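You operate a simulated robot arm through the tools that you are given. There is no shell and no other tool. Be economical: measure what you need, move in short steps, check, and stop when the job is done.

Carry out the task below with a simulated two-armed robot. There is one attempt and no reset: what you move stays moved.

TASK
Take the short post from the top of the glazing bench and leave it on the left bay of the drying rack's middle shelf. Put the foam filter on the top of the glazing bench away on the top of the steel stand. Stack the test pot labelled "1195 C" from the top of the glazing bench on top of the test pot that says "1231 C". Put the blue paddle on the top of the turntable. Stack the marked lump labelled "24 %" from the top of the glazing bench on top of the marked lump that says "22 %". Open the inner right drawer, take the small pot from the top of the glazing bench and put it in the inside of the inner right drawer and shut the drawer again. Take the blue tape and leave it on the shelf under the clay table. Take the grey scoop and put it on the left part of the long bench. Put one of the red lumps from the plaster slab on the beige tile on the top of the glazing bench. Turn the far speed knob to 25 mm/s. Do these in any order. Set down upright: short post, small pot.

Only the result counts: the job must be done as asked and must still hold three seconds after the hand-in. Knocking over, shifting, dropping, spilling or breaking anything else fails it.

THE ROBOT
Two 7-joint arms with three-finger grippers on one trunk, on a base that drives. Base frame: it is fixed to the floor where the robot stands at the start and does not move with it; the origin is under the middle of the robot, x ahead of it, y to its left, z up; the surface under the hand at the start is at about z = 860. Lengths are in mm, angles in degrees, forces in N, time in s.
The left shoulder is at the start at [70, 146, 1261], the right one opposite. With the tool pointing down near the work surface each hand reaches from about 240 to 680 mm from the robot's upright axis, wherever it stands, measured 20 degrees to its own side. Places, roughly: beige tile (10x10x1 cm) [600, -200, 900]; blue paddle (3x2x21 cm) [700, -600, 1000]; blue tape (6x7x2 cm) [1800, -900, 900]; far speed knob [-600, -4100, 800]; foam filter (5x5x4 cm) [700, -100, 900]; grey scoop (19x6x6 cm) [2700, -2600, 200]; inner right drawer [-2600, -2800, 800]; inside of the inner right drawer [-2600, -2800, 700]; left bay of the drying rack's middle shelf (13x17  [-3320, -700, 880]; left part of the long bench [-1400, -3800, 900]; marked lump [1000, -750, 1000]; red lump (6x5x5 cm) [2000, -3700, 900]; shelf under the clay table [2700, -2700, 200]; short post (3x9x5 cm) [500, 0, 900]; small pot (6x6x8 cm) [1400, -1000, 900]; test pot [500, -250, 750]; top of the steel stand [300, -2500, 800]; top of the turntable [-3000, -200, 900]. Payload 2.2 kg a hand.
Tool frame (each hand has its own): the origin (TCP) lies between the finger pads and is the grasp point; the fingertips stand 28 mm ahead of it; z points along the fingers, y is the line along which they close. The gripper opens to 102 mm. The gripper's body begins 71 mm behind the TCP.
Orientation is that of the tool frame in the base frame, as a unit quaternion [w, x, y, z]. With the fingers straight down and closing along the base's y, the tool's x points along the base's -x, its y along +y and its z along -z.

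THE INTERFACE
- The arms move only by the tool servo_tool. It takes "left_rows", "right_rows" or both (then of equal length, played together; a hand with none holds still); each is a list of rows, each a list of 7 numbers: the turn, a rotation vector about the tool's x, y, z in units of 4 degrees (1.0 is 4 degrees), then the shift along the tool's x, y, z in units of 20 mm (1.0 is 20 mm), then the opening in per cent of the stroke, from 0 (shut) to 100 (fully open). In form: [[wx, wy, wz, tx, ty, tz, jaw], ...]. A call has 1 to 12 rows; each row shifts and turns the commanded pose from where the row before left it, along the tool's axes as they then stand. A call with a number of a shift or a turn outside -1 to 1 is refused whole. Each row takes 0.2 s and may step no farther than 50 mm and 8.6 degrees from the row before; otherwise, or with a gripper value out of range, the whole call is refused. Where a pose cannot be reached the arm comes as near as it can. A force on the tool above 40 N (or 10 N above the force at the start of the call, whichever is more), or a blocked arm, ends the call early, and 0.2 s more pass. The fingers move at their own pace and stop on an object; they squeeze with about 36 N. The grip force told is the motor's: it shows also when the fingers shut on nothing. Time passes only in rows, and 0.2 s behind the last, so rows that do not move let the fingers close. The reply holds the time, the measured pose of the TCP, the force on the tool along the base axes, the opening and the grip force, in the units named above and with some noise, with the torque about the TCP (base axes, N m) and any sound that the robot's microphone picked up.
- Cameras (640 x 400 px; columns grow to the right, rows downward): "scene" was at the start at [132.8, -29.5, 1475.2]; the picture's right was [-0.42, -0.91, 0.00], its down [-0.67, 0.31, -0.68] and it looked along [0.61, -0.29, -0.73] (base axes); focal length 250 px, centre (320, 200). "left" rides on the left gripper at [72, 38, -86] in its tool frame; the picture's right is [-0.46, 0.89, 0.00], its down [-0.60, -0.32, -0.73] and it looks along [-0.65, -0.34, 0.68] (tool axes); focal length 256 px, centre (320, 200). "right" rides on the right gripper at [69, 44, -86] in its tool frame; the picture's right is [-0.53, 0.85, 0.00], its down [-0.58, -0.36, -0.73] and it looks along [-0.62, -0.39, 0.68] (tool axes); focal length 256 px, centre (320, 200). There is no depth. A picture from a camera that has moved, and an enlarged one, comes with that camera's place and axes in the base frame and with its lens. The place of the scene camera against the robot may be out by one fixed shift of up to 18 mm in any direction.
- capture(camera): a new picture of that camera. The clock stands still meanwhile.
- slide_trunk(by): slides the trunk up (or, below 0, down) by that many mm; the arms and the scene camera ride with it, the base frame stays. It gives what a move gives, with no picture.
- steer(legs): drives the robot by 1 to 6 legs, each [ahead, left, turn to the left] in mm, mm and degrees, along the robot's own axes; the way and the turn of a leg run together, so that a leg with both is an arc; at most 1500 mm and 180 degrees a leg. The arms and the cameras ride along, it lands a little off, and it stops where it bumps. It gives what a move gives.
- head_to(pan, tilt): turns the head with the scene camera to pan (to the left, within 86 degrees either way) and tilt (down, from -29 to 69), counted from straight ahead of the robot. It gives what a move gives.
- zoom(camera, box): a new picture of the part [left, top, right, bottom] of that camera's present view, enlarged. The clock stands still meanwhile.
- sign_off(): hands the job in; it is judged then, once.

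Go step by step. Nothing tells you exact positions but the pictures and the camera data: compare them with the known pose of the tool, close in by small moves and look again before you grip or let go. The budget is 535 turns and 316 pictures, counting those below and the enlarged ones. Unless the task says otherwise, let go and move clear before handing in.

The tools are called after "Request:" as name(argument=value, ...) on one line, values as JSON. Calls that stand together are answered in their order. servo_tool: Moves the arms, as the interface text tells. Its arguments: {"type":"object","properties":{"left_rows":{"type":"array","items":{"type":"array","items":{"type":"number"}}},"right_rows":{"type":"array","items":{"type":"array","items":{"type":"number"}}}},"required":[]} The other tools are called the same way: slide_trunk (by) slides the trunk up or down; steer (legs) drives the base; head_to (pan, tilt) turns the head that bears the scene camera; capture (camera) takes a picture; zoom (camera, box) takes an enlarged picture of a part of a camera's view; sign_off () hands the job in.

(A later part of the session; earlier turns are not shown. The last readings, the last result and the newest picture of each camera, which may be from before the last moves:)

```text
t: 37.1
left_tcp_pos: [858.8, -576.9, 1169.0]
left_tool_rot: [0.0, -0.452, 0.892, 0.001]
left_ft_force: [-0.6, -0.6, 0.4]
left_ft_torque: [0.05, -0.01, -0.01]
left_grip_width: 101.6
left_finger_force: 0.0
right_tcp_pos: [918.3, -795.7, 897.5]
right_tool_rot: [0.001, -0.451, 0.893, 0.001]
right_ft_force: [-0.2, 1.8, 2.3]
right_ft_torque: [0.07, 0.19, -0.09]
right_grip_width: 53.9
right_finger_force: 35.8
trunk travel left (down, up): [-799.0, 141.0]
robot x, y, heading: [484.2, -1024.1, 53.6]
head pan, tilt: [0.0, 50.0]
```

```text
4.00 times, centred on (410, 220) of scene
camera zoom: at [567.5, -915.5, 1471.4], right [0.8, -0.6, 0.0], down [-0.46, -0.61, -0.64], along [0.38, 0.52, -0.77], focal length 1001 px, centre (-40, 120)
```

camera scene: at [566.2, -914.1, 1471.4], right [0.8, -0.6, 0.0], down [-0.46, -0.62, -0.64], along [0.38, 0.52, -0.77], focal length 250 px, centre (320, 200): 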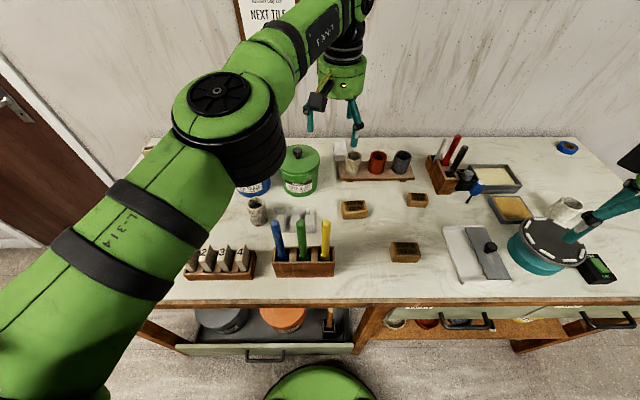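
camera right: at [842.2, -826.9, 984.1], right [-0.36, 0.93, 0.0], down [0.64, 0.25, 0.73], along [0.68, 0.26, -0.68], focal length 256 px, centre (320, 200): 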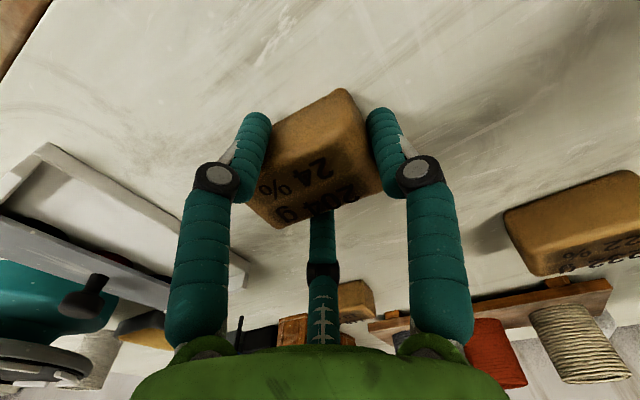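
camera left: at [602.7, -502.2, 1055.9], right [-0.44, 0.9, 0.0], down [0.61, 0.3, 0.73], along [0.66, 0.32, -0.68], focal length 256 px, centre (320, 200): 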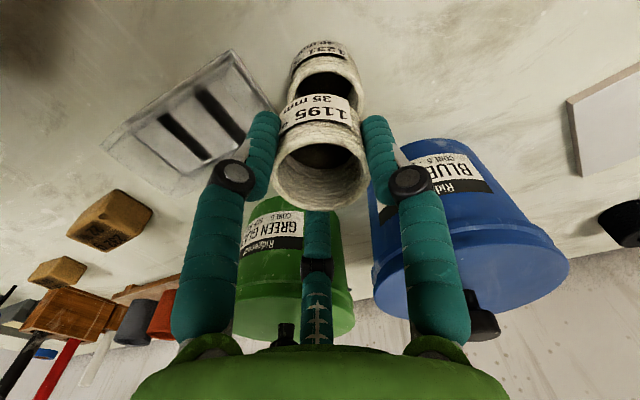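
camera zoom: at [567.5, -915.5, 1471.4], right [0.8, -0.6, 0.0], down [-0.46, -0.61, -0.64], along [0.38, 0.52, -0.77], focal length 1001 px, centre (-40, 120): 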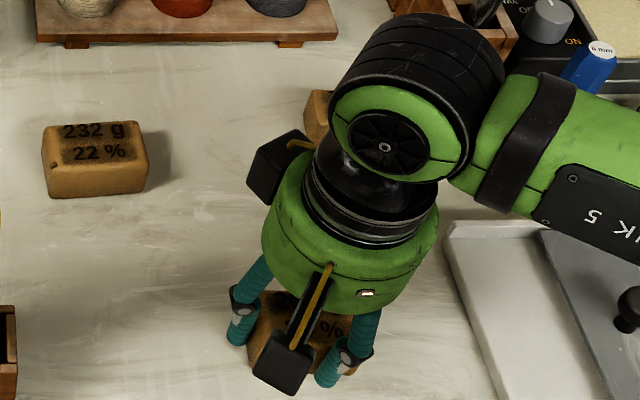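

Gripped the lump; lifting it and checking.

Request:
servo_tool(right_rows=[[0, 0, 0, 0, 0, -1, 0], [0, 0, 0, 0, 0, -1, 0], [0, 0, 0, 0, 0, -1, 0], [0, 0, 0, 0, 0, -1, 0]])

Request:
capture(camera="right")

Request:
zoom(camera="scene", box=[320, 160, 480, 280])

```text
t: 38.1
left_tcp_pos: [858.8, -577.1, 1169.0]
left_tool_rot: [0.0, -0.452, 0.892, 0.001]
left_ft_force: [0.4, 0.2, 0.0]
left_ft_torque: [0.01, -0.01, 0.0]
left_grip_width: 101.9
left_finger_force: 0.0
right_tcp_pos: [917.1, -797.5, 976.9]
right_tool_rot: [0.0, -0.45, 0.893, 0.0]
right_ft_force: [0.0, -0.6, -2.5]
right_ft_torque: [0.0, 0.02, -0.01]
right_grip_width: 54.0
right_finger_force: 35.6
trunk travel left (down, up): [-799.0, 141.0]
robot x, y, heading: [483.1, -1024.7, 53.3]
head pan, tilt: [0.0, 50.0]
```

```text
278 pictures are left
camera right: at [842.1, -827.1, 1064.8], right [-0.36, 0.93, 0.0], down [0.64, 0.25, 0.73], along [0.68, 0.26, -0.68], focal length 256 px, centre (320, 200)
```

right: 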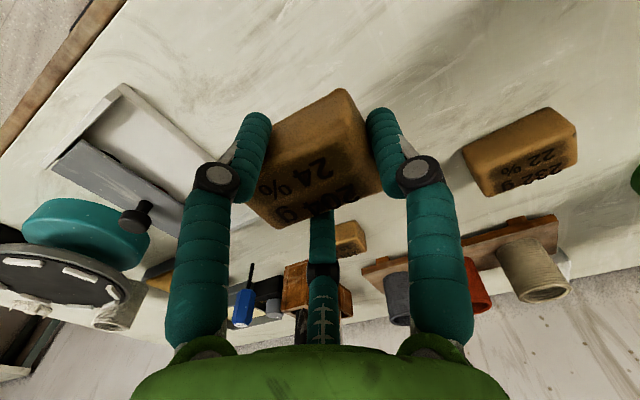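

```text
3.33 times, centred on (400, 220) of scene
camera zoom: at [567.8, -915.7, 1471.4], right [0.8, -0.6, 0.0], down [-0.46, -0.61, -0.64], along [0.38, 0.52, -0.77], focal length 834 px, centre (53, 133)
```

zoom: 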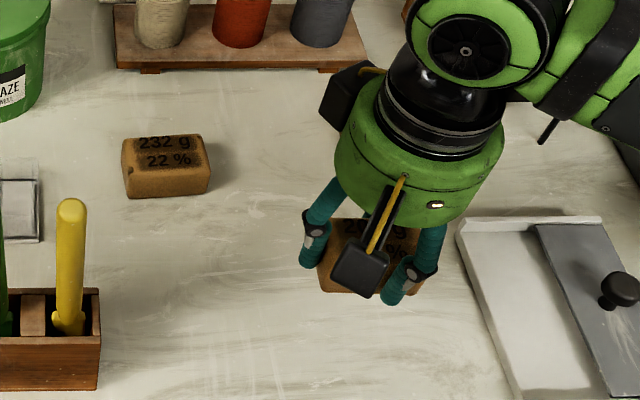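

Request:
zoom(camera="right", box=[220, 70, 420, 240])

Request:
zoom(camera="right", box=[440, 90, 600, 210])

```text
2.35 times, centred on (320, 155) of right
camera zoom: at [842.1, -827.1, 1064.8], right [-0.36, 0.93, 0.0], down [0.64, 0.25, 0.73], along [0.68, 0.26, -0.68], focal length 602 px, centre (320, 306)
```

zoom: 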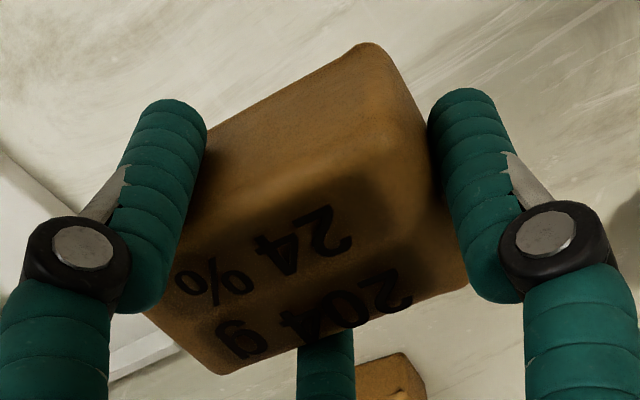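

```text
3.33 times, centred on (520, 150) of right
camera zoom: at [842.1, -827.1, 1064.8], right [-0.36, 0.93, 0.0], down [0.64, 0.25, 0.73], along [0.68, 0.26, -0.68], focal length 853 px, centre (-347, 367)
```

zoom: 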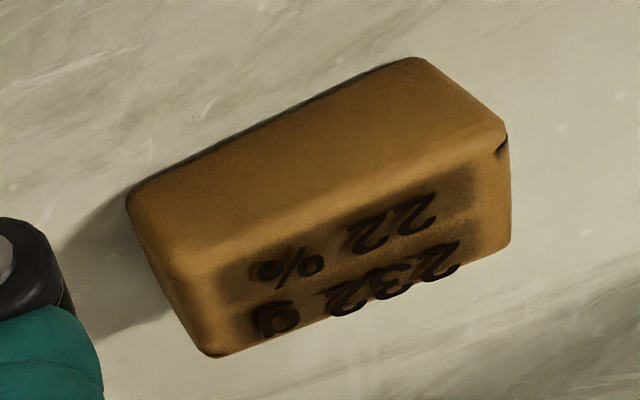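

The lump is held firmly (about 5° turned). First I move the left hand out of the way, then carry the lump toward the 22 % one.

Request:
servo_tool(left_rows=[[0, 0, 0, 0.4, 1, 0, 100], [0, 0, 0, 0.4, 1, 0, 100], [0, 0, 0, 0.4, 1, 0, 100], [0, 0, 0, 0.4, 1, 0, 100], [0, 0, 0, 0.4, 1, 0, 100], [0, 0, 0, 0.4, 1, 0, 100], [0, 0, 0, 0.4, 1, 0, 100], [0, 0, 0, 0.4, 1, 0, 100], [0, 0, 0, 0.4, 1, 0, 100], [0, 0, 0, 0.4, 1, 0, 100], [0, 0, 0, 0.4, 1, 0, 100]])

Request:
servo_tool(right_rows=[[0, 0, 0, -0.894, 0.756, 0, 0], [0, 0, 0, -0.894, 0.756, 0, 0], [0, 0, 0, -0.894, 0.756, 0, 0], [0, 0, 0, -0.894, 0.756, 0, 0], [0, 0, 0, -0.894, 0.756, 0, 0], [0, 0, 0, -0.894, 0.756, 0, 0], [0, 0, 0, -0.894, 0.756, 0, 0], [0, 0, 0, -0.894, 0.756, 0, 0], [0, 0, -0.75, 0, 0, 0, 0], [0, 0, -0.75, 0, 0, 0, 0], [0, 0, -0.75, 0, 0, 0, 0], [0, 0, 0, 0, 0, 0, 0]])

Request:
capture(camera="right")

Request:
zoom(camera="scene", box=[310, 160, 410, 235])

```text
t: 40.5
left_tcp_pos: [852.3, -570.3, 1169.5]
left_tool_rot: [-0.002, -0.452, 0.892, 0.0]
left_ft_force: [-0.1, -0.1, -0.7]
left_ft_torque: [-0.02, 0.0, 0.01]
left_grip_width: 101.9
left_finger_force: 0.1
left hand out of reach, approached as far as the arm can: row 1, 2, 3, 4, 5, 6, 7, 8, 9, 10, 11
right_tcp_pos: [918.0, -797.8, 977.4]
right_tool_rot: [0.0, -0.45, 0.893, 0.001]
right_ft_force: [-0.7, -0.3, -1.7]
right_ft_torque: [-0.02, 0.05, -0.02]
right_grip_width: 53.8
right_finger_force: 36.0
trunk travel left (down, up): [-799.0, 141.0]
robot x, y, heading: [481.1, -1018.9, 53.5]
head pan, tilt: [0.0, 50.0]
```

```text
t: 43.1
left_tcp_pos: [851.9, -571.0, 1170.5]
left_tool_rot: [-0.001, -0.452, 0.892, -0.001]
left_ft_force: [-0.1, 0.2, -0.2]
left_ft_torque: [0.0, -0.01, 0.0]
left_grip_width: 101.9
left_finger_force: 0.2
right_tcp_pos: [906.4, -610.1, 977.8]
right_tool_rot: [0.0, -0.519, 0.855, -0.001]
right_ft_force: [0.1, 0.0, -2.5]
right_ft_torque: [0.01, 0.02, 0.0]
right_grip_width: 53.7
right_finger_force: 36.4
trunk travel left (down, up): [-799.0, 141.0]
robot x, y, heading: [483.1, -1024.5, 53.3]
head pan, tilt: [0.0, 50.0]
```

```text
274 pictures are left
camera right: at [836.4, -651.7, 1063.9], right [-0.5, 0.86, 0.0], down [0.59, 0.34, 0.73], along [0.63, 0.37, -0.68], focal length 256 px, centre (320, 200)
```

right: 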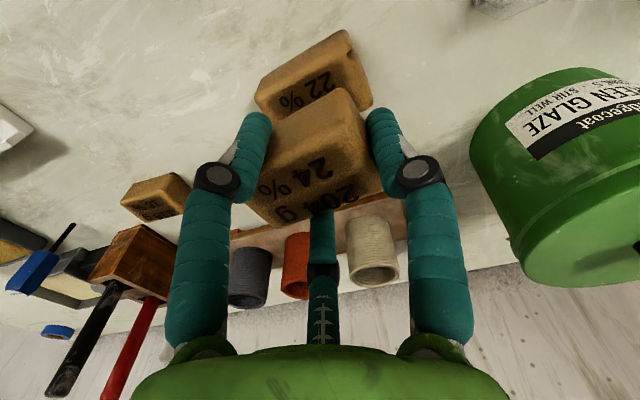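

```text
5.33 times, centred on (360, 198) of scene
camera zoom: at [568.2, -915.8, 1471.4], right [0.8, -0.6, 0.0], down [-0.46, -0.61, -0.64], along [0.38, 0.52, -0.77], focal length 1335 px, centre (107, 213)
```

zoom: 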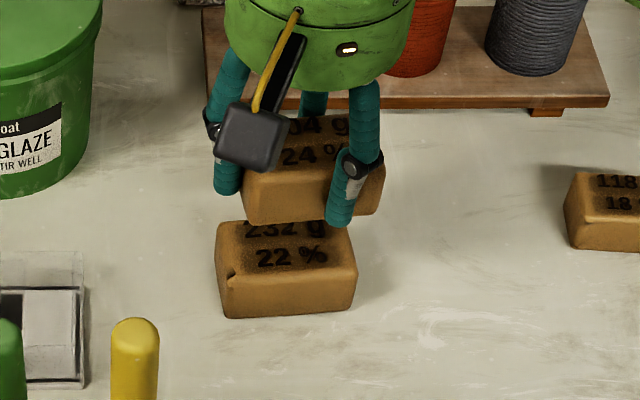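

Request:
servo_tool(right_rows=[[0, 0, 0, 0.21, 0.285, 0, 0], [0, 0, 0, 0, 0, 1, 0], [0, 0, 0, 0, 0, 0.7, 0], [0, 0, 0, 0, 0, 0, 0]])

Request:
zoom(camera="scene", box=[310, 170, 390, 230])

```text
t: 44.1
left_tcp_pos: [851.2, -571.8, 1170.5]
left_tool_rot: [-0.001, -0.452, 0.892, -0.001]
left_ft_force: [-0.1, 1.5, -0.4]
left_ft_torque: [-0.02, 0.0, -0.02]
left_grip_width: 102.2
left_finger_force: 0.0
right_tcp_pos: [899.9, -610.1, 943.5]
right_tool_rot: [0.0, -0.519, 0.855, 0.0]
right_ft_force: [0.0, 0.1, -1.9]
right_ft_torque: [0.05, 0.01, -0.02]
right_grip_width: 53.7
right_finger_force: 35.7
trunk travel left (down, up): [-799.0, 141.0]
robot x, y, heading: [478.7, -1019.4, 53.3]
head pan, tilt: [0.0, 50.0]
```

```text
6.67 times, centred on (350, 200) of scene
camera zoom: at [567.8, -915.7, 1471.4], right [0.8, -0.6, 0.0], down [-0.46, -0.61, -0.64], along [0.38, 0.52, -0.77], focal length 1669 px, centre (120, 200)
```

zoom: 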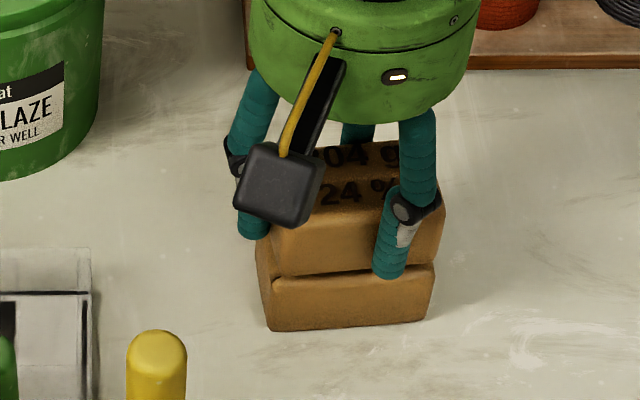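

Request:
servo_tool(right_rows=[[0, 0, 0, -0.05, 0.17, 0.2, 0], [0, 0, 0, 0, 0, 0.2, 0], [0, 0, 0, 0, 0, 0, 0]])

Request:
servo_tool(right_rows=[[0, 0, 0, 0, 0, 0.1, 0], [0, 0, 0, 0, 0, 0, 0]])

Request:
zoom(camera="scene", box=[310, 170, 390, 230])

```text
t: 44.9
left_tcp_pos: [852.0, -570.9, 1170.1]
left_tool_rot: [-0.002, -0.452, 0.892, -0.001]
left_ft_force: [0.4, -0.1, 0.9]
left_ft_torque: [-0.02, 0.03, -0.01]
left_grip_width: 101.8
left_finger_force: 0.0
right_tcp_pos: [896.4, -607.9, 935.8]
right_tool_rot: [0.001, -0.519, 0.855, 0.0]
right_ft_force: [-0.3, -0.1, 0.2]
right_ft_torque: [0.03, 0.08, -0.02]
right_grip_width: 53.7
right_finger_force: 36.1
trunk travel left (down, up): [-799.0, 141.0]
robot x, y, heading: [480.3, -1025.0, 53.4]
head pan, tilt: [0.0, 50.0]
```

```text
t: 45.5
left_tcp_pos: [851.3, -572.3, 1171.1]
left_tool_rot: [-0.001, -0.452, 0.892, 0.0]
left_ft_force: [1.7, 0.0, -0.2]
left_ft_torque: [-0.01, -0.01, 0.03]
left_grip_width: 102.0
left_finger_force: 0.1
right_tcp_pos: [896.8, -608.1, 935.4]
right_tool_rot: [0.003, -0.518, 0.855, 0.001]
right_ft_force: [2.6, 3.0, 12.4]
right_ft_torque: [-0.16, 0.04, 0.05]
right_grip_width: 53.6
right_finger_force: 36.1
trunk travel left (down, up): [-799.0, 141.0]
robot x, y, heading: [482.3, -1021.5, 53.3]
head pan, tilt: [0.0, 50.0]
```

```text
6.67 times, centred on (350, 200) of scene
camera zoom: at [566.7, -916.8, 1471.8], right [0.8, -0.6, 0.0], down [-0.46, -0.61, -0.64], along [0.38, 0.52, -0.77], focal length 1669 px, centre (120, 200)
```

zoom: 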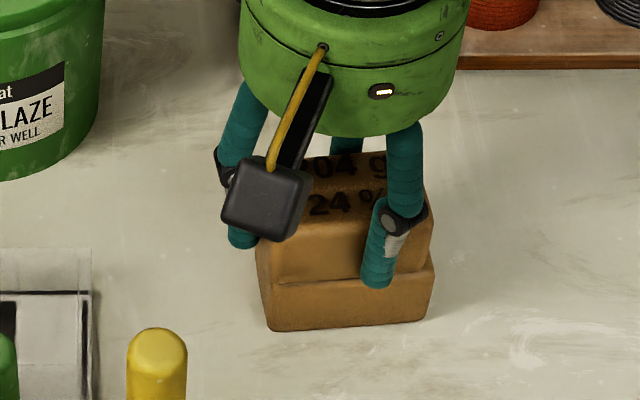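

Request:
servo_tool(right_rows=[[0, 0, 0, 0, 0, -0.08, 0], [0, 0, 0, 0, 0, 0, 60], [0, 0, 0, 0, 0, 0, 100], [0, 0, 0, 0, 0, 0, 100]])

Request:
capture(camera="scene")

Request:
capture(camera="left")

```text
t: 46.5
left_tcp_pos: [852.4, -570.2, 1170.3]
left_tool_rot: [-0.001, -0.452, 0.892, -0.001]
left_ft_force: [0.5, 0.5, 0.9]
left_ft_torque: [0.04, 0.01, 0.02]
left_grip_width: 101.9
left_finger_force: 0.0
right_tcp_pos: [896.7, -608.6, 933.8]
right_tool_rot: [0.0, -0.519, 0.855, -0.001]
right_ft_force: [0.0, 1.0, 0.4]
right_ft_torque: [0.02, 0.01, 0.02]
right_grip_width: 102.0
right_finger_force: 0.2
trunk travel left (down, up): [-799.0, 141.0]
robot x, y, heading: [481.8, -1017.6, 53.3]
head pan, tilt: [0.0, 50.0]
```

```text
270 pictures are left
camera scene: at [568.1, -915.6, 1471.4], right [0.8, -0.6, 0.0], down [-0.46, -0.61, -0.64], along [0.38, 0.52, -0.77], focal length 250 px, centre (320, 200)
```

scene: 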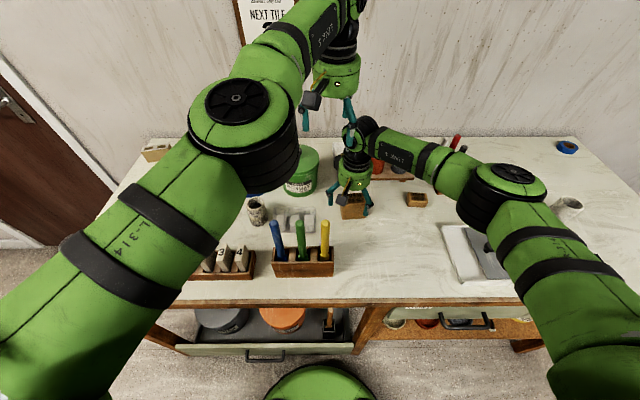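

```text
269 pictures are left
camera left: at [779.8, -606.9, 1256.1], right [-0.44, 0.9, 0.0], down [0.61, 0.3, 0.73], along [0.66, 0.32, -0.68], focal length 256 px, centre (320, 200)
```

left: 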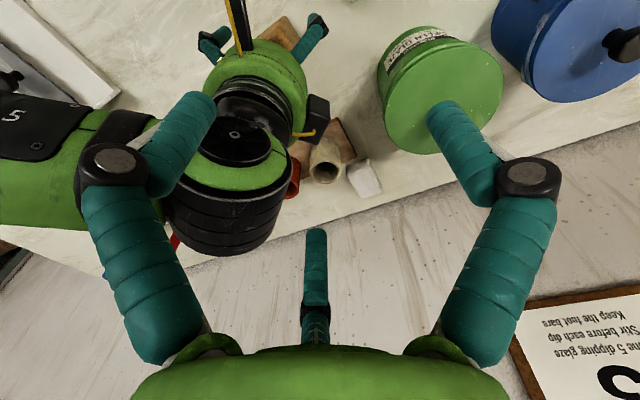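

Request:
servo_tool(left_rows=[[0, 0, 0, 1, 0, 0, 100], [0, 0, 0, 1, 0, 0, 100], [0, 0, 0, 1, 0, 0, 100], [0, 0, 0, 1, 0, 0, 100], [0, 0, 0, 1, 0, 0, 100], [0, 0, 0, 1, 0.5, 0, 100], [0, 0, 0, 0, 1, 0, 100], [0, 0, 0, 0, 1, 0, 100], [0, 0, 0, 0, 1, 0, 100], [0, 0, 0, 0, 1, 0, 100], [0, 0, 0, 0, 1, 0, 100], [0, 0, 0, 0, 1, 0, 100]])

```text
t: 49.1
left_tcp_pos: [850.2, -572.5, 1184.2]
left_tool_rot: [-0.001, -0.451, 0.892, 0.0]
left_ft_force: [0.7, 0.0, -0.9]
left_ft_torque: [-0.02, 0.02, -0.02]
left_grip_width: 102.0
left_finger_force: 0.0
left hand out of reach, approached as far as the arm can: row 1, 2, 3, 4, 5, 6, 7, 8, 9, 10, 11, 12
right_tcp_pos: [896.3, -608.2, 933.6]
right_tool_rot: [0.0, -0.519, 0.855, 0.0]
right_ft_force: [-0.9, 0.5, -0.1]
right_ft_torque: [0.01, -0.02, 0.0]
right_grip_width: 102.3
right_finger_force: 0.1
trunk travel left (down, up): [-799.0, 141.0]
robot x, y, heading: [482.7, -1023.3, 53.4]
head pan, tilt: [0.0, 50.0]
```

Left arm seems jammed at a limit; I lift the right hand just clear and pull it back toward the robot.

Request:
servo_tool(right_rows=[[0, 0, 0, 0, 0, -1, 100], [0, 0, 0, 0, 0, -1, 100], [0, 0, 0, 0, 0, -0.3, 100], [0, 0, 0, 1, 0, 0, 100], [0, 0, 0, 1, 0, 0, 100], [0, 0, 0, 1, 0, 0, 100], [0, 0, 0, 1, -0.5, 0, 100], [0, 0, 0, 1, -1, -0.5, 100], [0, 0, 0, 1, -1, -1, 100], [0, 0, 0, 1, -1, -1, 100], [0, 0, 0.75, 0, -1, -1, 100], [0, 0, 0.75, 0, -1, -1, 100]])

Request:
servo_tool(left_rows=[[0, 0, 0, 0, 0, 1, 100], [0, 0, 0, 0, 0, 1, 100], [0, 0, 0, 0, 0, 1, 100], [0, 0, 0, 1, 0, 0, 100], [0, 0, 0, 1, 0, 0, 100]])

Request:
capture(camera="scene")

```text
t: 51.7
left_tcp_pos: [851.0, -573.5, 1184.2]
left_tool_rot: [-0.001, -0.451, 0.892, -0.002]
left_ft_force: [-0.3, -0.8, 0.2]
left_ft_torque: [0.01, -0.01, -0.01]
left_grip_width: 102.0
left_finger_force: 0.0
right_tcp_pos: [928.7, -784.6, 1071.1]
right_tool_rot: [0.0, -0.474, 0.881, 0.0]
right_ft_force: [0.5, 0.5, 0.0]
right_ft_torque: [0.01, -0.02, 0.02]
right_grip_width: 101.7
right_finger_force: 0.0
trunk travel left (down, up): [-799.0, 141.0]
robot x, y, heading: [480.1, -1020.1, 53.6]
head pan, tilt: [0.0, 50.0]
```

```text
t: 52.9
left_tcp_pos: [858.6, -565.0, 1126.7]
left_tool_rot: [0.0, -0.452, 0.892, -0.001]
left_ft_force: [0.3, 0.6, 0.4]
left_ft_torque: [-0.01, -0.02, 0.02]
left_grip_width: 102.0
left_finger_force: 0.1
left hand out of reach, approached as far as the arm can: row 1, 2, 3, 4, 5
right_tcp_pos: [927.9, -783.3, 1068.9]
right_tool_rot: [0.0, -0.474, 0.881, 0.0]
right_ft_force: [-0.8, 0.7, 0.2]
right_ft_torque: [-0.01, 0.0, 0.02]
right_grip_width: 102.0
right_finger_force: 0.0
trunk travel left (down, up): [-799.0, 141.0]
robot x, y, heading: [479.4, -1018.9, 53.4]
head pan, tilt: [0.0, 50.0]
```

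```text
268 pictures are left
camera scene: at [567.8, -915.9, 1471.4], right [0.8, -0.6, 0.0], down [-0.46, -0.61, -0.64], along [0.38, 0.52, -0.77], focal length 250 px, centre (320, 200)
```

scene: 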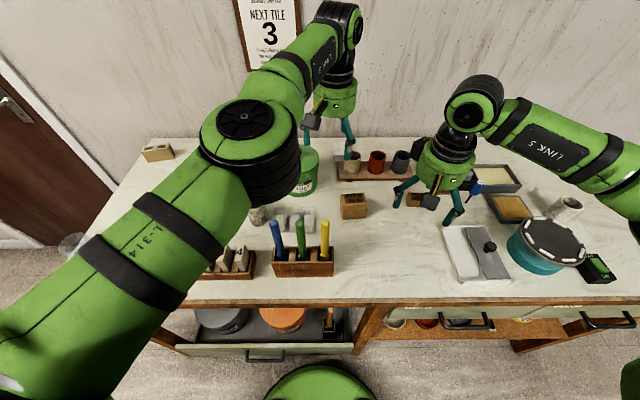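

Request:
servo_tool(left_rows=[[0, 0, 0, 0, 0, 0, 100]])

Request:
servo_tool(left_rows=[[0, 0, 0, 0, 0, 0.5, 100], [0, 0, 0, 0, 0, 0.5, 100]])

Request:
servo_tool(left_rows=[[0, 0, 0, 0, 0.5, 0, 100], [0, 0, 0, 0, 0.5, 0, 100]])

```text
t: 53.3
left_tcp_pos: [856.9, -564.0, 1126.5]
left_tool_rot: [-0.001, -0.451, 0.892, -0.001]
left_ft_force: [-0.1, 0.2, -0.3]
left_ft_torque: [0.01, -0.02, -0.01]
left_grip_width: 101.9
left_finger_force: 0.0
right_tcp_pos: [928.8, -783.5, 1070.2]
right_tool_rot: [0.001, -0.474, 0.881, -0.001]
right_ft_force: [0.2, -0.5, 0.0]
right_ft_torque: [0.01, 0.0, -0.01]
right_grip_width: 102.2
right_finger_force: 0.1
trunk travel left (down, up): [-799.0, 141.0]
robot x, y, heading: [478.8, -1023.0, 53.6]
head pan, tilt: [0.0, 50.0]
```

```text
t: 53.9
left_tcp_pos: [859.3, -561.3, 1106.8]
left_tool_rot: [-0.001, -0.452, 0.892, 0.0]
left_ft_force: [-1.1, -0.1, 0.1]
left_ft_torque: [-0.01, 0.0, 0.0]
left_grip_width: 102.1
left_finger_force: 0.0
right_tcp_pos: [928.9, -784.1, 1071.1]
right_tool_rot: [0.0, -0.474, 0.881, 0.0]
right_ft_force: [0.1, 0.6, -0.1]
right_ft_torque: [0.02, -0.03, -0.05]
right_grip_width: 102.0
right_finger_force: 0.1
trunk travel left (down, up): [-799.0, 141.0]
robot x, y, heading: [482.9, -1022.3, 53.4]
head pan, tilt: [0.0, 50.0]
```

```text
t: 54.5
left_tcp_pos: [859.9, -562.3, 1106.5]
left_tool_rot: [-0.001, -0.451, 0.893, -0.001]
left_ft_force: [-0.2, -0.3, -0.2]
left_ft_torque: [0.04, 0.02, 0.02]
left_grip_width: 102.2
left_finger_force: 0.1
left hand out of reach, approached as far as the arm can: row 1, 2
right_tcp_pos: [929.6, -783.2, 1072.0]
right_tool_rot: [0.0, -0.473, 0.881, 0.0]
right_ft_force: [-1.0, 0.3, 0.7]
right_ft_torque: [0.01, 0.04, 0.03]
right_grip_width: 102.1
right_finger_force: 0.1
trunk travel left (down, up): [-799.0, 141.0]
robot x, y, heading: [482.0, -1022.6, 53.5]
head pan, tilt: [0.0, 50.0]
```

Request:
servo_tool(left_rows=[[0, 0, 0, 0.3, 0, 0.3, 100], [0, 0, 0, 0.3, 0, 0.3, 100]])

Request:
servo_tool(left_rows=[[0, 0, 0.5, 0, 0, 0, 100], [0, 0, 0.5, 0, 0, 0, 100]])

Request:
servo_tool(left_rows=[[0, 0.5, 0, 0, 0, 0, 100], [0, 0.5, 0, 0, 0, 0, 100]])

```text
t: 55.1
left_tcp_pos: [859.6, -560.2, 1096.3]
left_tool_rot: [-0.002, -0.452, 0.892, 0.0]
left_ft_force: [-0.2, 0.0, 0.0]
left_ft_torque: [-0.01, 0.0, -0.01]
left_grip_width: 102.1
left_finger_force: 0.0
left hand out of reach, approached as far as the arm can: row 1, 2
right_tcp_pos: [928.1, -782.8, 1069.4]
right_tool_rot: [-0.001, -0.473, 0.881, 0.0]
right_ft_force: [-0.4, -0.9, -1.3]
right_ft_torque: [0.0, 0.06, -0.03]
right_grip_width: 102.2
right_finger_force: 0.0
trunk travel left (down, up): [-799.0, 141.0]
robot x, y, heading: [483.5, -1018.8, 53.3]
head pan, tilt: [0.0, 50.0]
```

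```text
t: 55.7
left_tcp_pos: [860.6, -560.8, 1095.0]
left_tool_rot: [0.0, -0.42, 0.907, 0.0]
left_ft_force: [0.1, 0.3, 0.3]
left_ft_torque: [0.01, -0.01, -0.01]
left_grip_width: 101.9
left_finger_force: 0.0
right_tcp_pos: [929.2, -784.2, 1070.5]
right_tool_rot: [0.0, -0.473, 0.881, 0.0]
right_ft_force: [0.4, 0.1, -0.9]
right_ft_torque: [0.0, 0.0, -0.01]
right_grip_width: 101.9
right_finger_force: 0.0
trunk travel left (down, up): [-799.0, 141.0]
robot x, y, heading: [482.1, -1022.3, 53.4]
head pan, tilt: [0.0, 50.0]
```

```text
t: 56.3
left_tcp_pos: [847.0, -566.4, 1094.4]
left_tool_rot: [-0.031, -0.42, 0.907, -0.015]
left_ft_force: [0.3, -0.5, 0.6]
left_ft_torque: [0.02, -0.02, -0.01]
left_grip_width: 101.8
left_finger_force: 0.1
left hand out of reach, approached as far as the arm can: row 1, 2
right_tcp_pos: [928.4, -783.6, 1071.8]
right_tool_rot: [0.0, -0.473, 0.881, 0.0]
right_ft_force: [0.0, -0.2, 0.4]
right_ft_torque: [0.0, -0.01, -0.01]
right_grip_width: 102.1
right_finger_force: 0.1
trunk travel left (down, up): [-799.0, 141.0]
robot x, y, heading: [480.8, -1020.7, 53.3]
head pan, tilt: [0.0, 50.0]
```

Request:
servo_tool(left_rows=[[0, 1, 0, 1, 0, 0, 100], [0, 1, 0, 1, 0, 0, 100], [0, 1, 0, 1, 0, 0, 100]])

Request:
servo_tool(left_rows=[[0, 0, 0, 1, 0.5, 0, 100], [0, 0, 0, 1, 0.5, 0, 100], [0, 0, 0, 1, 0.5, 0, 100]])

```text
t: 57.1
left_tcp_pos: [818.4, -601.7, 1105.4]
left_tool_rot: [-0.128, -0.416, 0.898, -0.058]
left_ft_force: [0.0, -0.2, 0.9]
left_ft_torque: [-0.02, 0.03, -0.01]
left_grip_width: 102.4
left_finger_force: 0.1
left hand out of reach, approached as far as the arm can: row 1, 2, 3
right_tcp_pos: [929.1, -784.7, 1071.1]
right_tool_rot: [0.0, -0.473, 0.881, 0.0]
right_ft_force: [0.1, 0.3, -0.9]
right_ft_torque: [0.03, 0.02, -0.01]
right_grip_width: 101.8
right_finger_force: 0.1
trunk travel left (down, up): [-799.0, 141.0]
robot x, y, heading: [482.6, -1022.9, 53.7]
head pan, tilt: [0.0, 50.0]
```

```text
t: 57.9
left_tcp_pos: [817.3, -598.2, 1111.9]
left_tool_rot: [-0.127, -0.416, 0.899, -0.059]
left_ft_force: [0.2, -0.6, -0.1]
left_ft_torque: [0.0, -0.03, 0.0]
left_grip_width: 102.0
left_finger_force: 0.0
left hand out of reach, approached as far as the arm can: row 1, 2, 3
right_tcp_pos: [928.2, -783.4, 1070.1]
right_tool_rot: [0.0, -0.474, 0.881, -0.001]
right_ft_force: [-0.2, 0.6, -0.2]
right_ft_torque: [0.03, 0.02, 0.01]
right_grip_width: 102.2
right_finger_force: 0.1
trunk travel left (down, up): [-799.0, 141.0]
robot x, y, heading: [481.2, -1021.8, 53.6]
head pan, tilt: [0.0, 50.0]
```

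Both stacks look good. The left arm is stuck stretched; I back the base off the bench so I can lower that arm over free floor and free it.

Request:
steer(legs=[[-380, 0, 0]])

Request:
servo_tool(left_rows=[[0, -1, 0, 0, 0, 1, 100], [0, -1, 0, 0, 0, 1, 100], [0, -1, 0, 0, 0, 1, 100], [0, -1, 0, 0, 0, 1, 100], [0, 0, 0, 0, 0, 1, 100], [0, 0, 0, 0, 0, 1, 100], [0, 0, 0, 0, 0, 1, 100]])

Request:
servo_tool(left_rows=[[0, 0, 0, 1, 0, 0, 100], [0, 0, 0, 1, 0, 0, 100], [0, 0, 0, 1, 0, 0, 100], [0, 0, 0, 1, 0, 0, 100]])

Request:
capture(camera="scene")

```text
t: 60.3
left_tcp_pos: [592.6, -901.0, 1110.4]
left_tool_rot: [-0.127, -0.416, 0.899, -0.059]
left_ft_force: [0.6, 0.2, -0.1]
left_ft_torque: [0.01, -0.03, -0.01]
left_grip_width: 102.0
left_finger_force: 0.1
right_tcp_pos: [704.7, -1086.2, 1070.3]
right_tool_rot: [-0.001, -0.473, 0.881, -0.001]
right_ft_force: [0.7, 0.0, 0.2]
right_ft_torque: [0.01, 0.0, -0.01]
right_grip_width: 101.8
right_finger_force: 0.1
trunk travel left (down, up): [-799.0, 141.0]
robot x, y, heading: [254.8, -1325.2, 53.4]
head pan, tilt: [0.0, 50.0]
```

```text
t: 61.9
left_tcp_pos: [604.5, -897.5, 1042.3]
left_tool_rot: [-0.103, -0.417, 0.902, -0.048]
left_ft_force: [0.4, -0.1, 0.8]
left_ft_torque: [-0.04, 0.01, -0.03]
left_grip_width: 101.9
left_finger_force: 0.0
left hand out of reach, approached as far as the arm can: row 1, 2, 3, 4, 5, 6, 7
right_tcp_pos: [704.0, -1086.9, 1070.9]
right_tool_rot: [0.0, -0.474, 0.881, 0.0]
right_ft_force: [-0.4, 0.5, 0.5]
right_ft_torque: [0.0, 0.01, 0.02]
right_grip_width: 102.1
right_finger_force: 0.1
trunk travel left (down, up): [-799.0, 141.0]
robot x, y, heading: [256.8, -1324.1, 53.3]
head pan, tilt: [0.0, 50.0]
```

```text
t: 62.9
left_tcp_pos: [604.3, -897.5, 1048.1]
left_tool_rot: [-0.103, -0.416, 0.902, -0.047]
left_ft_force: [-0.7, 0.0, -0.4]
left_ft_torque: [0.03, 0.0, -0.06]
left_grip_width: 101.8
left_finger_force: 0.0
left hand out of reach, approached as far as the arm can: row 1, 2, 3, 4
right_tcp_pos: [704.4, -1085.0, 1070.2]
right_tool_rot: [0.001, -0.474, 0.881, 0.0]
right_ft_force: [0.3, -0.5, 0.6]
right_ft_torque: [0.05, 0.04, -0.01]
right_grip_width: 101.9
right_finger_force: 0.1
trunk travel left (down, up): [-799.0, 141.0]
robot x, y, heading: [255.3, -1325.0, 53.4]
head pan, tilt: [0.0, 50.0]
```

```text
267 pictures are left
camera scene: at [342.7, -1218.8, 1471.4], right [0.8, -0.6, 0.0], down [-0.46, -0.62, -0.64], along [0.38, 0.52, -0.77], focal length 250 px, centre (320, 200)
```

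scene: 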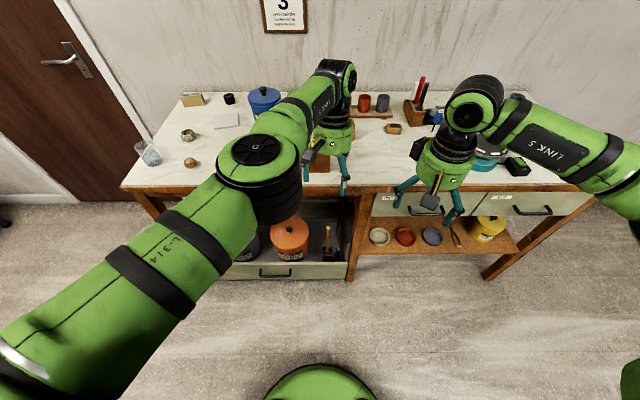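

Request:
servo_tool(left_rows=[[0, 0, 0, 0.2, 0, 1, 100], [0, 0, 0, 0.2, 0, 1, 100], [0, 0, 0, 0.2, 0, 1, 100], [0, 0, 0, 0.2, 0, 1, 100], [0, 0, 0, 0.2, 0, 1, 100], [0, 0, 0, 0.2, 0, 1, 100]])

Request:
servo_tool(left_rows=[[0, 0, 0, 0, 1, 0, 100], [0, 0, 0, 0, 1, 0, 100], [0, 0, 0, 0, 1, 0, 100], [0, 0, 0, 0, 1, 0, 100]])

```text
t: 64.3
left_tcp_pos: [595.2, -909.8, 931.6]
left_tool_rot: [-0.103, -0.417, 0.902, -0.046]
left_ft_force: [-0.4, -0.6, 0.4]
left_ft_torque: [-0.02, 0.0, -0.03]
left_grip_width: 101.9
left_finger_force: 0.0
left hand out of reach, approached as far as the arm can: row 1, 2, 3, 4, 5, 6
right_tcp_pos: [704.0, -1086.5, 1070.4]
right_tool_rot: [0.0, -0.474, 0.881, 0.0]
right_ft_force: [0.3, 0.3, 0.3]
right_ft_torque: [-0.04, 0.01, -0.01]
right_grip_width: 102.0
right_finger_force: 0.2
trunk travel left (down, up): [-799.0, 141.0]
robot x, y, heading: [258.7, -1330.1, 53.7]
head pan, tilt: [0.0, 50.0]
```

```text
t: 65.3
left_tcp_pos: [595.4, -908.4, 933.3]
left_tool_rot: [-0.103, -0.417, 0.902, -0.046]
left_ft_force: [-0.3, -0.3, 1.2]
left_ft_torque: [-0.01, 0.0, 0.0]
left_grip_width: 102.4
left_finger_force: 0.0
left hand out of reach, approached as far as the arm can: row 1, 2, 3, 4
right_tcp_pos: [703.3, -1086.6, 1070.1]
right_tool_rot: [0.001, -0.473, 0.881, 0.0]
right_ft_force: [-0.7, -0.3, 0.9]
right_ft_torque: [0.01, -0.01, -0.02]
right_grip_width: 102.1
right_finger_force: 0.1
trunk travel left (down, up): [-799.0, 141.0]
robot x, y, heading: [252.5, -1326.1, 53.2]
head pan, tilt: [0.0, 50.0]
```

Request:
servo_tool(left_rows=[[0, 0, 1, 0, 0, 0, 100], [0, 0, 1, 0, 0, 0, 100], [0, 0, 1, 0, 0, 0, 100], [0, 0, 1, 0, 0, 0, 100], [0, 0, 1, 0, 0, 0, 100]])

Request:
servo_tool(left_rows=[[0, 0, 0, 0, 1, 0, 100], [0, 0, 0, 0, 1, 0, 100], [0, 0, 0, 0, 1, 0, 100], [0, 0, 0, 0, 1, 0, 100]])

Request:
servo_tool(left_rows=[[0, -0.5, 0, 0, 0, 0, 100], [0, -0.5, 0, 0, 0, 0, 100], [0, -0.5, 0, 0, 0, 0, 100]])

```text
t: 66.5
left_tcp_pos: [596.6, -907.3, 933.5]
left_tool_rot: [-0.09, -0.255, 0.961, -0.064]
left_ft_force: [-0.4, 0.2, -0.1]
left_ft_torque: [-0.01, 0.0, 0.01]
left_grip_width: 101.9
left_finger_force: 0.1
right_tcp_pos: [703.3, -1086.8, 1070.3]
right_tool_rot: [0.0, -0.474, 0.881, 0.0]
right_ft_force: [-0.5, -0.8, -0.2]
right_ft_torque: [0.01, -0.01, 0.01]
right_grip_width: 102.3
right_finger_force: 0.0
trunk travel left (down, up): [-799.0, 141.0]
robot x, y, heading: [254.4, -1322.0, 53.6]
head pan, tilt: [0.0, 50.0]
```

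```text
t: 67.5
left_tcp_pos: [543.4, -838.6, 926.4]
left_tool_rot: [-0.091, -0.253, 0.961, -0.064]
left_ft_force: [-0.5, 0.1, 0.3]
left_ft_torque: [-0.01, -0.06, 0.0]
left_grip_width: 102.2
left_finger_force: 0.1
left hand out of reach, approached as far as the arm can: row 3, 4
right_tcp_pos: [701.9, -1086.0, 1070.8]
right_tool_rot: [0.0, -0.474, 0.881, -0.001]
right_ft_force: [-0.1, 0.2, -0.6]
right_ft_torque: [-0.04, -0.04, 0.0]
right_grip_width: 101.9
right_finger_force: 0.0
trunk travel left (down, up): [-799.0, 141.0]
robot x, y, heading: [254.9, -1325.7, 53.4]
head pan, tilt: [0.0, 50.0]
```

```text
t: 68.3
left_tcp_pos: [544.7, -840.9, 927.3]
left_tool_rot: [-0.041, -0.257, 0.964, -0.049]
left_ft_force: [-0.2, 0.7, 0.3]
left_ft_torque: [0.05, -0.02, 0.02]
left_grip_width: 102.0
left_finger_force: 0.1
right_tcp_pos: [702.8, -1087.8, 1069.7]
right_tool_rot: [-0.001, -0.473, 0.881, 0.0]
right_ft_force: [0.2, 0.3, 0.1]
right_ft_torque: [-0.01, -0.02, 0.04]
right_grip_width: 101.9
right_finger_force: 0.0
trunk travel left (down, up): [-799.0, 141.0]
robot x, y, heading: [257.7, -1326.7, 53.4]
head pan, tilt: [0.0, 50.0]
```

Request:
servo_tool(left_rows=[[-0.52, -0.75, 0, 0, 0, -0.5, 100], [-0.52, -0.75, 0, 0, 0, -0.5, 100], [0, 0, 0, 0, 0, -1, 100], [0, 0, 0, 0, 0, -1, 100], [0, 0, 0, 0, 0, -1, 100], [0, 0, 0, 0, 0, -1, 100], [0, 0, 0, 0, 0, -1, 100]])

Request:
servo_tool(left_rows=[[0, 0, 0, 0.5, 1, -1, 100], [0, 0, 0, 0.5, 1, -1, 100], [0, 0, 0, 0.5, 1, 0, 100], [0, 0, 0, 0.5, 1, 0, 100]])

Request:
head_to(pan=-60, tilt=35)

Request:
capture(camera="scene")

```text
t: 69.9
left_tcp_pos: [546.0, -838.3, 1048.6]
left_tool_rot: [-0.001, -0.257, 0.967, -0.002]
left_ft_force: [0.5, -0.5, 0.1]
left_ft_torque: [-0.01, -0.01, -0.01]
left_grip_width: 102.1
left_finger_force: 0.1
right_tcp_pos: [703.0, -1087.6, 1070.6]
right_tool_rot: [0.001, -0.473, 0.881, 0.0]
right_ft_force: [0.4, 0.0, -0.6]
right_ft_torque: [0.01, 0.02, 0.01]
right_grip_width: 102.0
right_finger_force: 0.0
trunk travel left (down, up): [-799.0, 141.0]
robot x, y, heading: [256.9, -1323.8, 53.5]
head pan, tilt: [0.0, 50.0]
```

```text
t: 70.9
left_tcp_pos: [470.8, -788.8, 1087.0]
left_tool_rot: [0.0, -0.257, 0.966, -0.002]
left_ft_force: [0.0, -0.4, -0.1]
left_ft_torque: [-0.01, -0.03, -0.02]
left_grip_width: 102.0
left_finger_force: 0.1
right_tcp_pos: [702.6, -1087.0, 1071.4]
right_tool_rot: [-0.001, -0.473, 0.881, 0.0]
right_ft_force: [-0.4, 0.6, 0.2]
right_ft_torque: [0.03, -0.01, 0.01]
right_grip_width: 102.1
right_finger_force: 0.1
trunk travel left (down, up): [-799.0, 141.0]
robot x, y, heading: [256.7, -1326.8, 53.2]
head pan, tilt: [0.0, 50.0]
```

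```text
t: 72.2
left_tcp_pos: [472.2, -788.1, 1085.8]
left_tool_rot: [0.0, -0.257, 0.966, -0.002]
left_ft_force: [-0.2, -1.2, -0.2]
left_ft_torque: [0.03, 0.01, -0.05]
left_grip_width: 102.2
left_finger_force: 0.0
right_tcp_pos: [702.6, -1087.3, 1070.8]
right_tool_rot: [0.001, -0.474, 0.881, 0.0]
right_ft_force: [-0.5, -0.1, 0.2]
right_ft_torque: [0.0, 0.0, -0.01]
right_grip_width: 102.3
right_finger_force: 0.1
trunk travel left (down, up): [-799.0, 141.0]
robot x, y, heading: [256.8, -1321.8, 53.5]
head pan, tilt: [-60.0, 35.0]
```

```text
266 pictures are left
camera scene: at [384.3, -1290.5, 1493.1], right [-0.11, -0.99, 0.0], down [-0.57, 0.07, -0.82], along [0.81, -0.09, -0.57], focal length 250 px, centre (320, 200)
```

scene: 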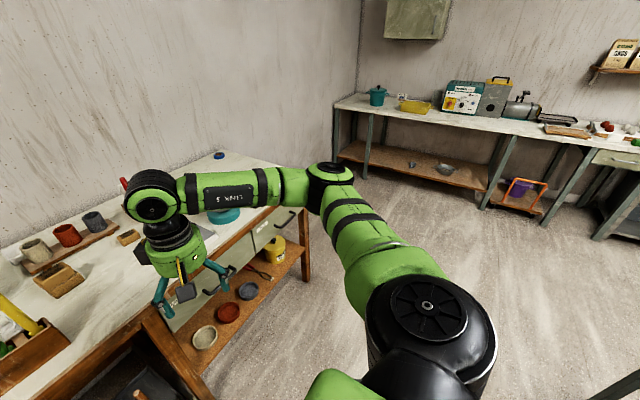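

The gap past the bench's far end is wide. I'll drive around to the far end to take the blue tape.

Request:
steer(legs=[[0, -1437, 0], [0, 0, 90], [0, -1050, 0]])

Request:
head_to(pan=0, tilt=45)

Request:
capture(camera="scene")

```text
t: 87.1
left_tcp_pos: [1399.5, -1253.8, 1087.9]
left_tool_rot: [-0.01, 0.863, -0.505, 0.0]
left_ft_force: [0.8, 0.4, 0.8]
left_ft_torque: [0.02, 0.03, -0.02]
left_grip_width: 102.2
left_finger_force: 0.0
right_tcp_pos: [1696.7, -1032.6, 1076.9]
right_tool_rot: [-0.009, 0.959, -0.285, 0.003]
right_ft_force: [0.3, 0.6, -0.5]
right_ft_torque: [0.03, 0.02, 0.0]
right_grip_width: 101.9
right_finger_force: 0.0
trunk travel left (down, up): [-799.0, 141.0]
robot x, y, heading: [1940.0, -1455.5, 142.8]
head pan, tilt: [-60.0, 35.0]
stopped in leg 3: the robot was blocked; the commanded pose is now the measured one
```

```text
t: 88.4
left_tcp_pos: [1397.0, -1252.9, 1086.6]
left_tool_rot: [-0.013, 0.862, -0.507, 0.001]
left_ft_force: [0.1, 0.4, 0.2]
left_ft_torque: [0.02, -0.01, 0.02]
left_grip_width: 102.1
left_finger_force: 0.2
right_tcp_pos: [1697.7, -1030.9, 1075.0]
right_tool_rot: [-0.009, 0.958, -0.288, 0.005]
right_ft_force: [0.1, -0.2, 0.1]
right_ft_torque: [0.0, -0.01, 0.01]
right_grip_width: 102.1
right_finger_force: 0.0
trunk travel left (down, up): [-799.0, 141.0]
robot x, y, heading: [1942.4, -1456.8, 142.5]
head pan, tilt: [0.0, 45.0]
```

```text
265 pictures are left
camera scene: at [1834.0, -1400.4, 1478.7], right [0.61, 0.79, 0.02], down [0.57, -0.41, -0.71], along [-0.55, 0.45, -0.7], focal length 250 px, centre (320, 200)
```

scene: 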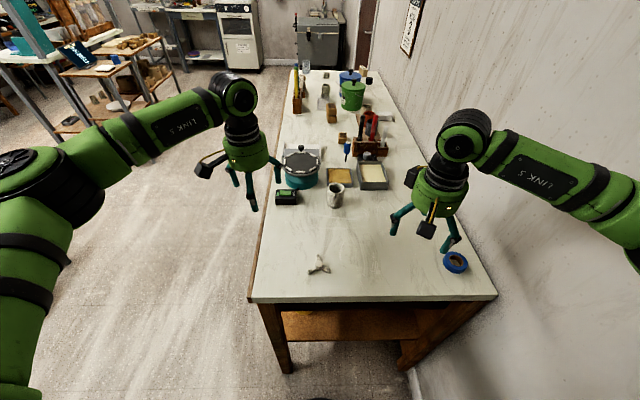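

Request:
steer(legs=[[0, 40, 1]])

Request:
capture(camera="scene")

Request:
capture(camera="right")

```text
t: 89.3
left_tcp_pos: [1384.3, -1269.4, 1088.7]
left_tool_rot: [0.001, 0.866, -0.5, 0.002]
left_ft_force: [-0.6, 0.4, 1.6]
left_ft_torque: [-0.05, 0.06, 0.0]
left_grip_width: 102.0
left_finger_force: 0.0
right_tcp_pos: [1680.3, -1042.5, 1067.6]
right_tool_rot: [0.005, 0.96, -0.281, 0.003]
right_ft_force: [-0.1, 0.9, -0.4]
right_ft_torque: [-0.04, 0.03, 0.0]
right_grip_width: 102.0
right_finger_force: 0.1
trunk travel left (down, up): [-799.0, 141.0]
robot x, y, heading: [1916.6, -1487.4, 143.5]
head pan, tilt: [0.0, 45.0]
```

```text
264 pictures are left
camera scene: at [1827.8, -1400.8, 1478.4], right [0.59, 0.8, 0.0], down [0.57, -0.42, -0.71], along [-0.57, 0.42, -0.71], focal length 250 px, centre (320, 200)
```

scene: 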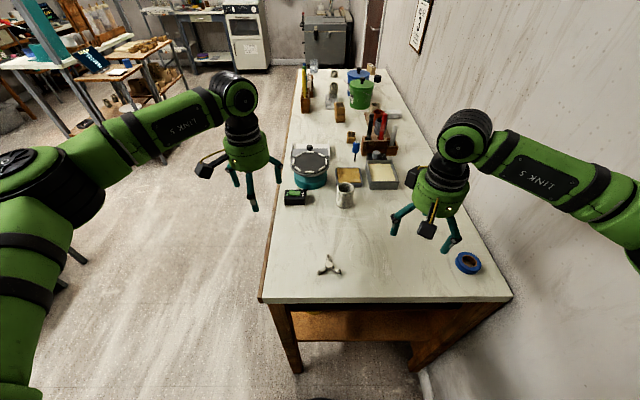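

```text
263 pictures are left
camera right: at [1714.8, -1116.7, 1154.5], right [-0.91, -0.42, 0.0], down [-0.29, 0.62, 0.73], along [-0.31, 0.66, -0.69], focal length 256 px, centre (320, 200)
```

right: 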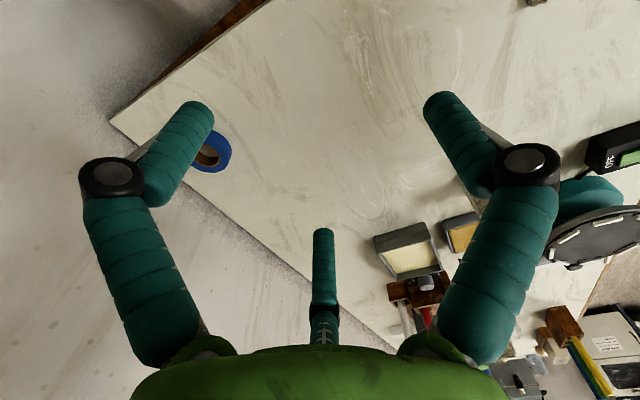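

The tape lies near the wall corner; the right elbow touches the wall there, so I'll take it with the left hand, turning the robot toward the wall. First retract the right hand.

Request:
servo_tool(right_rows=[[0, 0, 0, 1, 0, 0, 100], [0, 0, 0, 1, 0, 0, 100], [0, 0, 0, 1, 0, 0, 100], [0, 0, 0, 1, 0, 0, 100], [0, 0, 0, 1, 0, 0, 100], [0, 0, 0, 1, 0, 0, 100], [0, 0, 0, 1, 0, 0, 100], [0, 0, 0, 1, 0, 0, 100], [0, 0, 0, 1, 0, 0, 100]])

Request:
steer(legs=[[0, 200, 0], [0, 0, -62]])

Request:
capture(camera="scene")

```text
t: 91.5
left_tcp_pos: [1356.8, -1293.6, 1080.5]
left_tool_rot: [-0.013, 0.868, -0.496, 0.008]
left_ft_force: [0.8, -0.8, 1.1]
left_ft_torque: [0.04, 0.07, -0.01]
left_grip_width: 101.6
left_finger_force: 0.1
right_tcp_pos: [1778.0, -1153.4, 1072.2]
right_tool_rot: [0.001, 0.966, -0.258, 0.013]
right_ft_force: [0.6, -0.3, 0.2]
right_ft_torque: [0.1, 0.02, -0.01]
right_grip_width: 102.0
right_finger_force: 0.0
right hand out of reach, approached as far as the arm can: row 8, 9
trunk travel left (down, up): [-799.0, 141.0]
robot x, y, heading: [1917.2, -1490.8, 144.1]
head pan, tilt: [0.0, 45.0]
stopped in row 9 (right hand): the arm was blocked; the commanded pose is now the measured one
```

```text
t: 95.8
left_tcp_pos: [1738.5, -1073.1, 1086.5]
left_tool_rot: [0.0, -0.483, 0.876, -0.002]
left_ft_force: [-0.2, 0.0, 0.9]
left_ft_torque: [0.01, 0.01, 0.02]
left_grip_width: 101.9
left_finger_force: 0.1
right_tcp_pos: [2059.0, -1383.3, 1070.3]
right_tool_rot: [-0.008, -0.684, 0.729, 0.0]
right_ft_force: [-0.9, 0.2, -0.1]
right_ft_torque: [-0.02, -0.02, 0.01]
right_grip_width: 102.2
right_finger_force: 0.1
trunk travel left (down, up): [-799.0, 141.0]
robot x, y, heading: [1798.2, -1646.3, 81.4]
head pan, tilt: [0.0, 45.0]
```

```text
262 pictures are left
camera scene: at [1828.9, -1515.0, 1478.3], right [0.99, -0.15, 0.0], down [-0.11, -0.7, -0.71], along [0.11, 0.7, -0.71], focal length 250 px, centre (320, 200)
```

scene: 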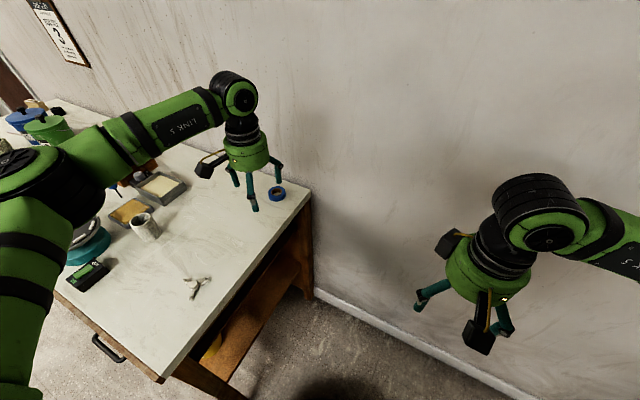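

Request:
steer(legs=[[170, -40, 0]])

Request:
capture(camera="left")

Request:
capture(camera="scene")

```text
t: 97.3
left_tcp_pos: [1801.4, -914.7, 1088.5]
left_tool_rot: [0.001, -0.484, 0.875, -0.002]
left_ft_force: [-0.5, 0.2, -0.1]
left_ft_torque: [0.05, -0.03, -0.01]
left_grip_width: 102.3
left_finger_force: 0.0
right_tcp_pos: [2123.6, -1224.7, 1071.6]
right_tool_rot: [-0.006, -0.685, 0.728, 0.001]
right_ft_force: [-0.1, -1.0, -0.1]
right_ft_torque: [0.02, -0.04, -0.01]
right_grip_width: 102.1
right_finger_force: 0.1
trunk travel left (down, up): [-799.0, 141.0]
robot x, y, heading: [1866.8, -1485.8, 81.3]
head pan, tilt: [0.0, 45.0]
```

```text
261 pictures are left
camera left: at [1730.7, -957.0, 1174.3], right [-0.5, 0.86, 0.0], down [0.59, 0.34, 0.73], along [0.63, 0.37, -0.68], focal length 256 px, centre (320, 200)
```

left: 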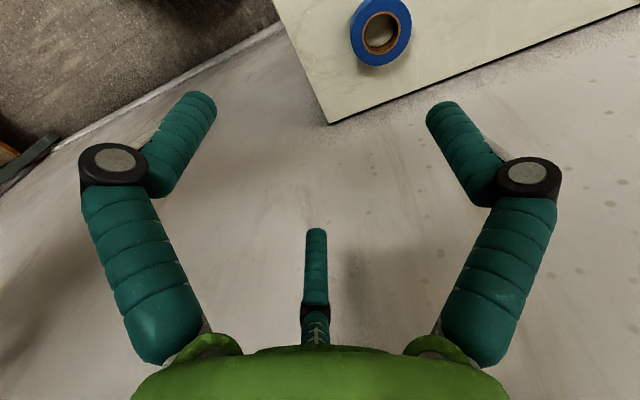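

```text
260 pictures are left
camera scene: at [1892.3, -1357.6, 1478.7], right [0.99, -0.15, 0.0], down [-0.1, -0.7, -0.71], along [0.11, 0.7, -0.71], focal length 250 px, centre (320, 200)
```

scene: 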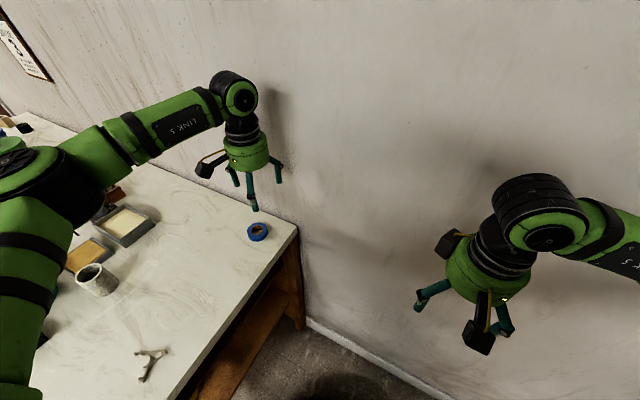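

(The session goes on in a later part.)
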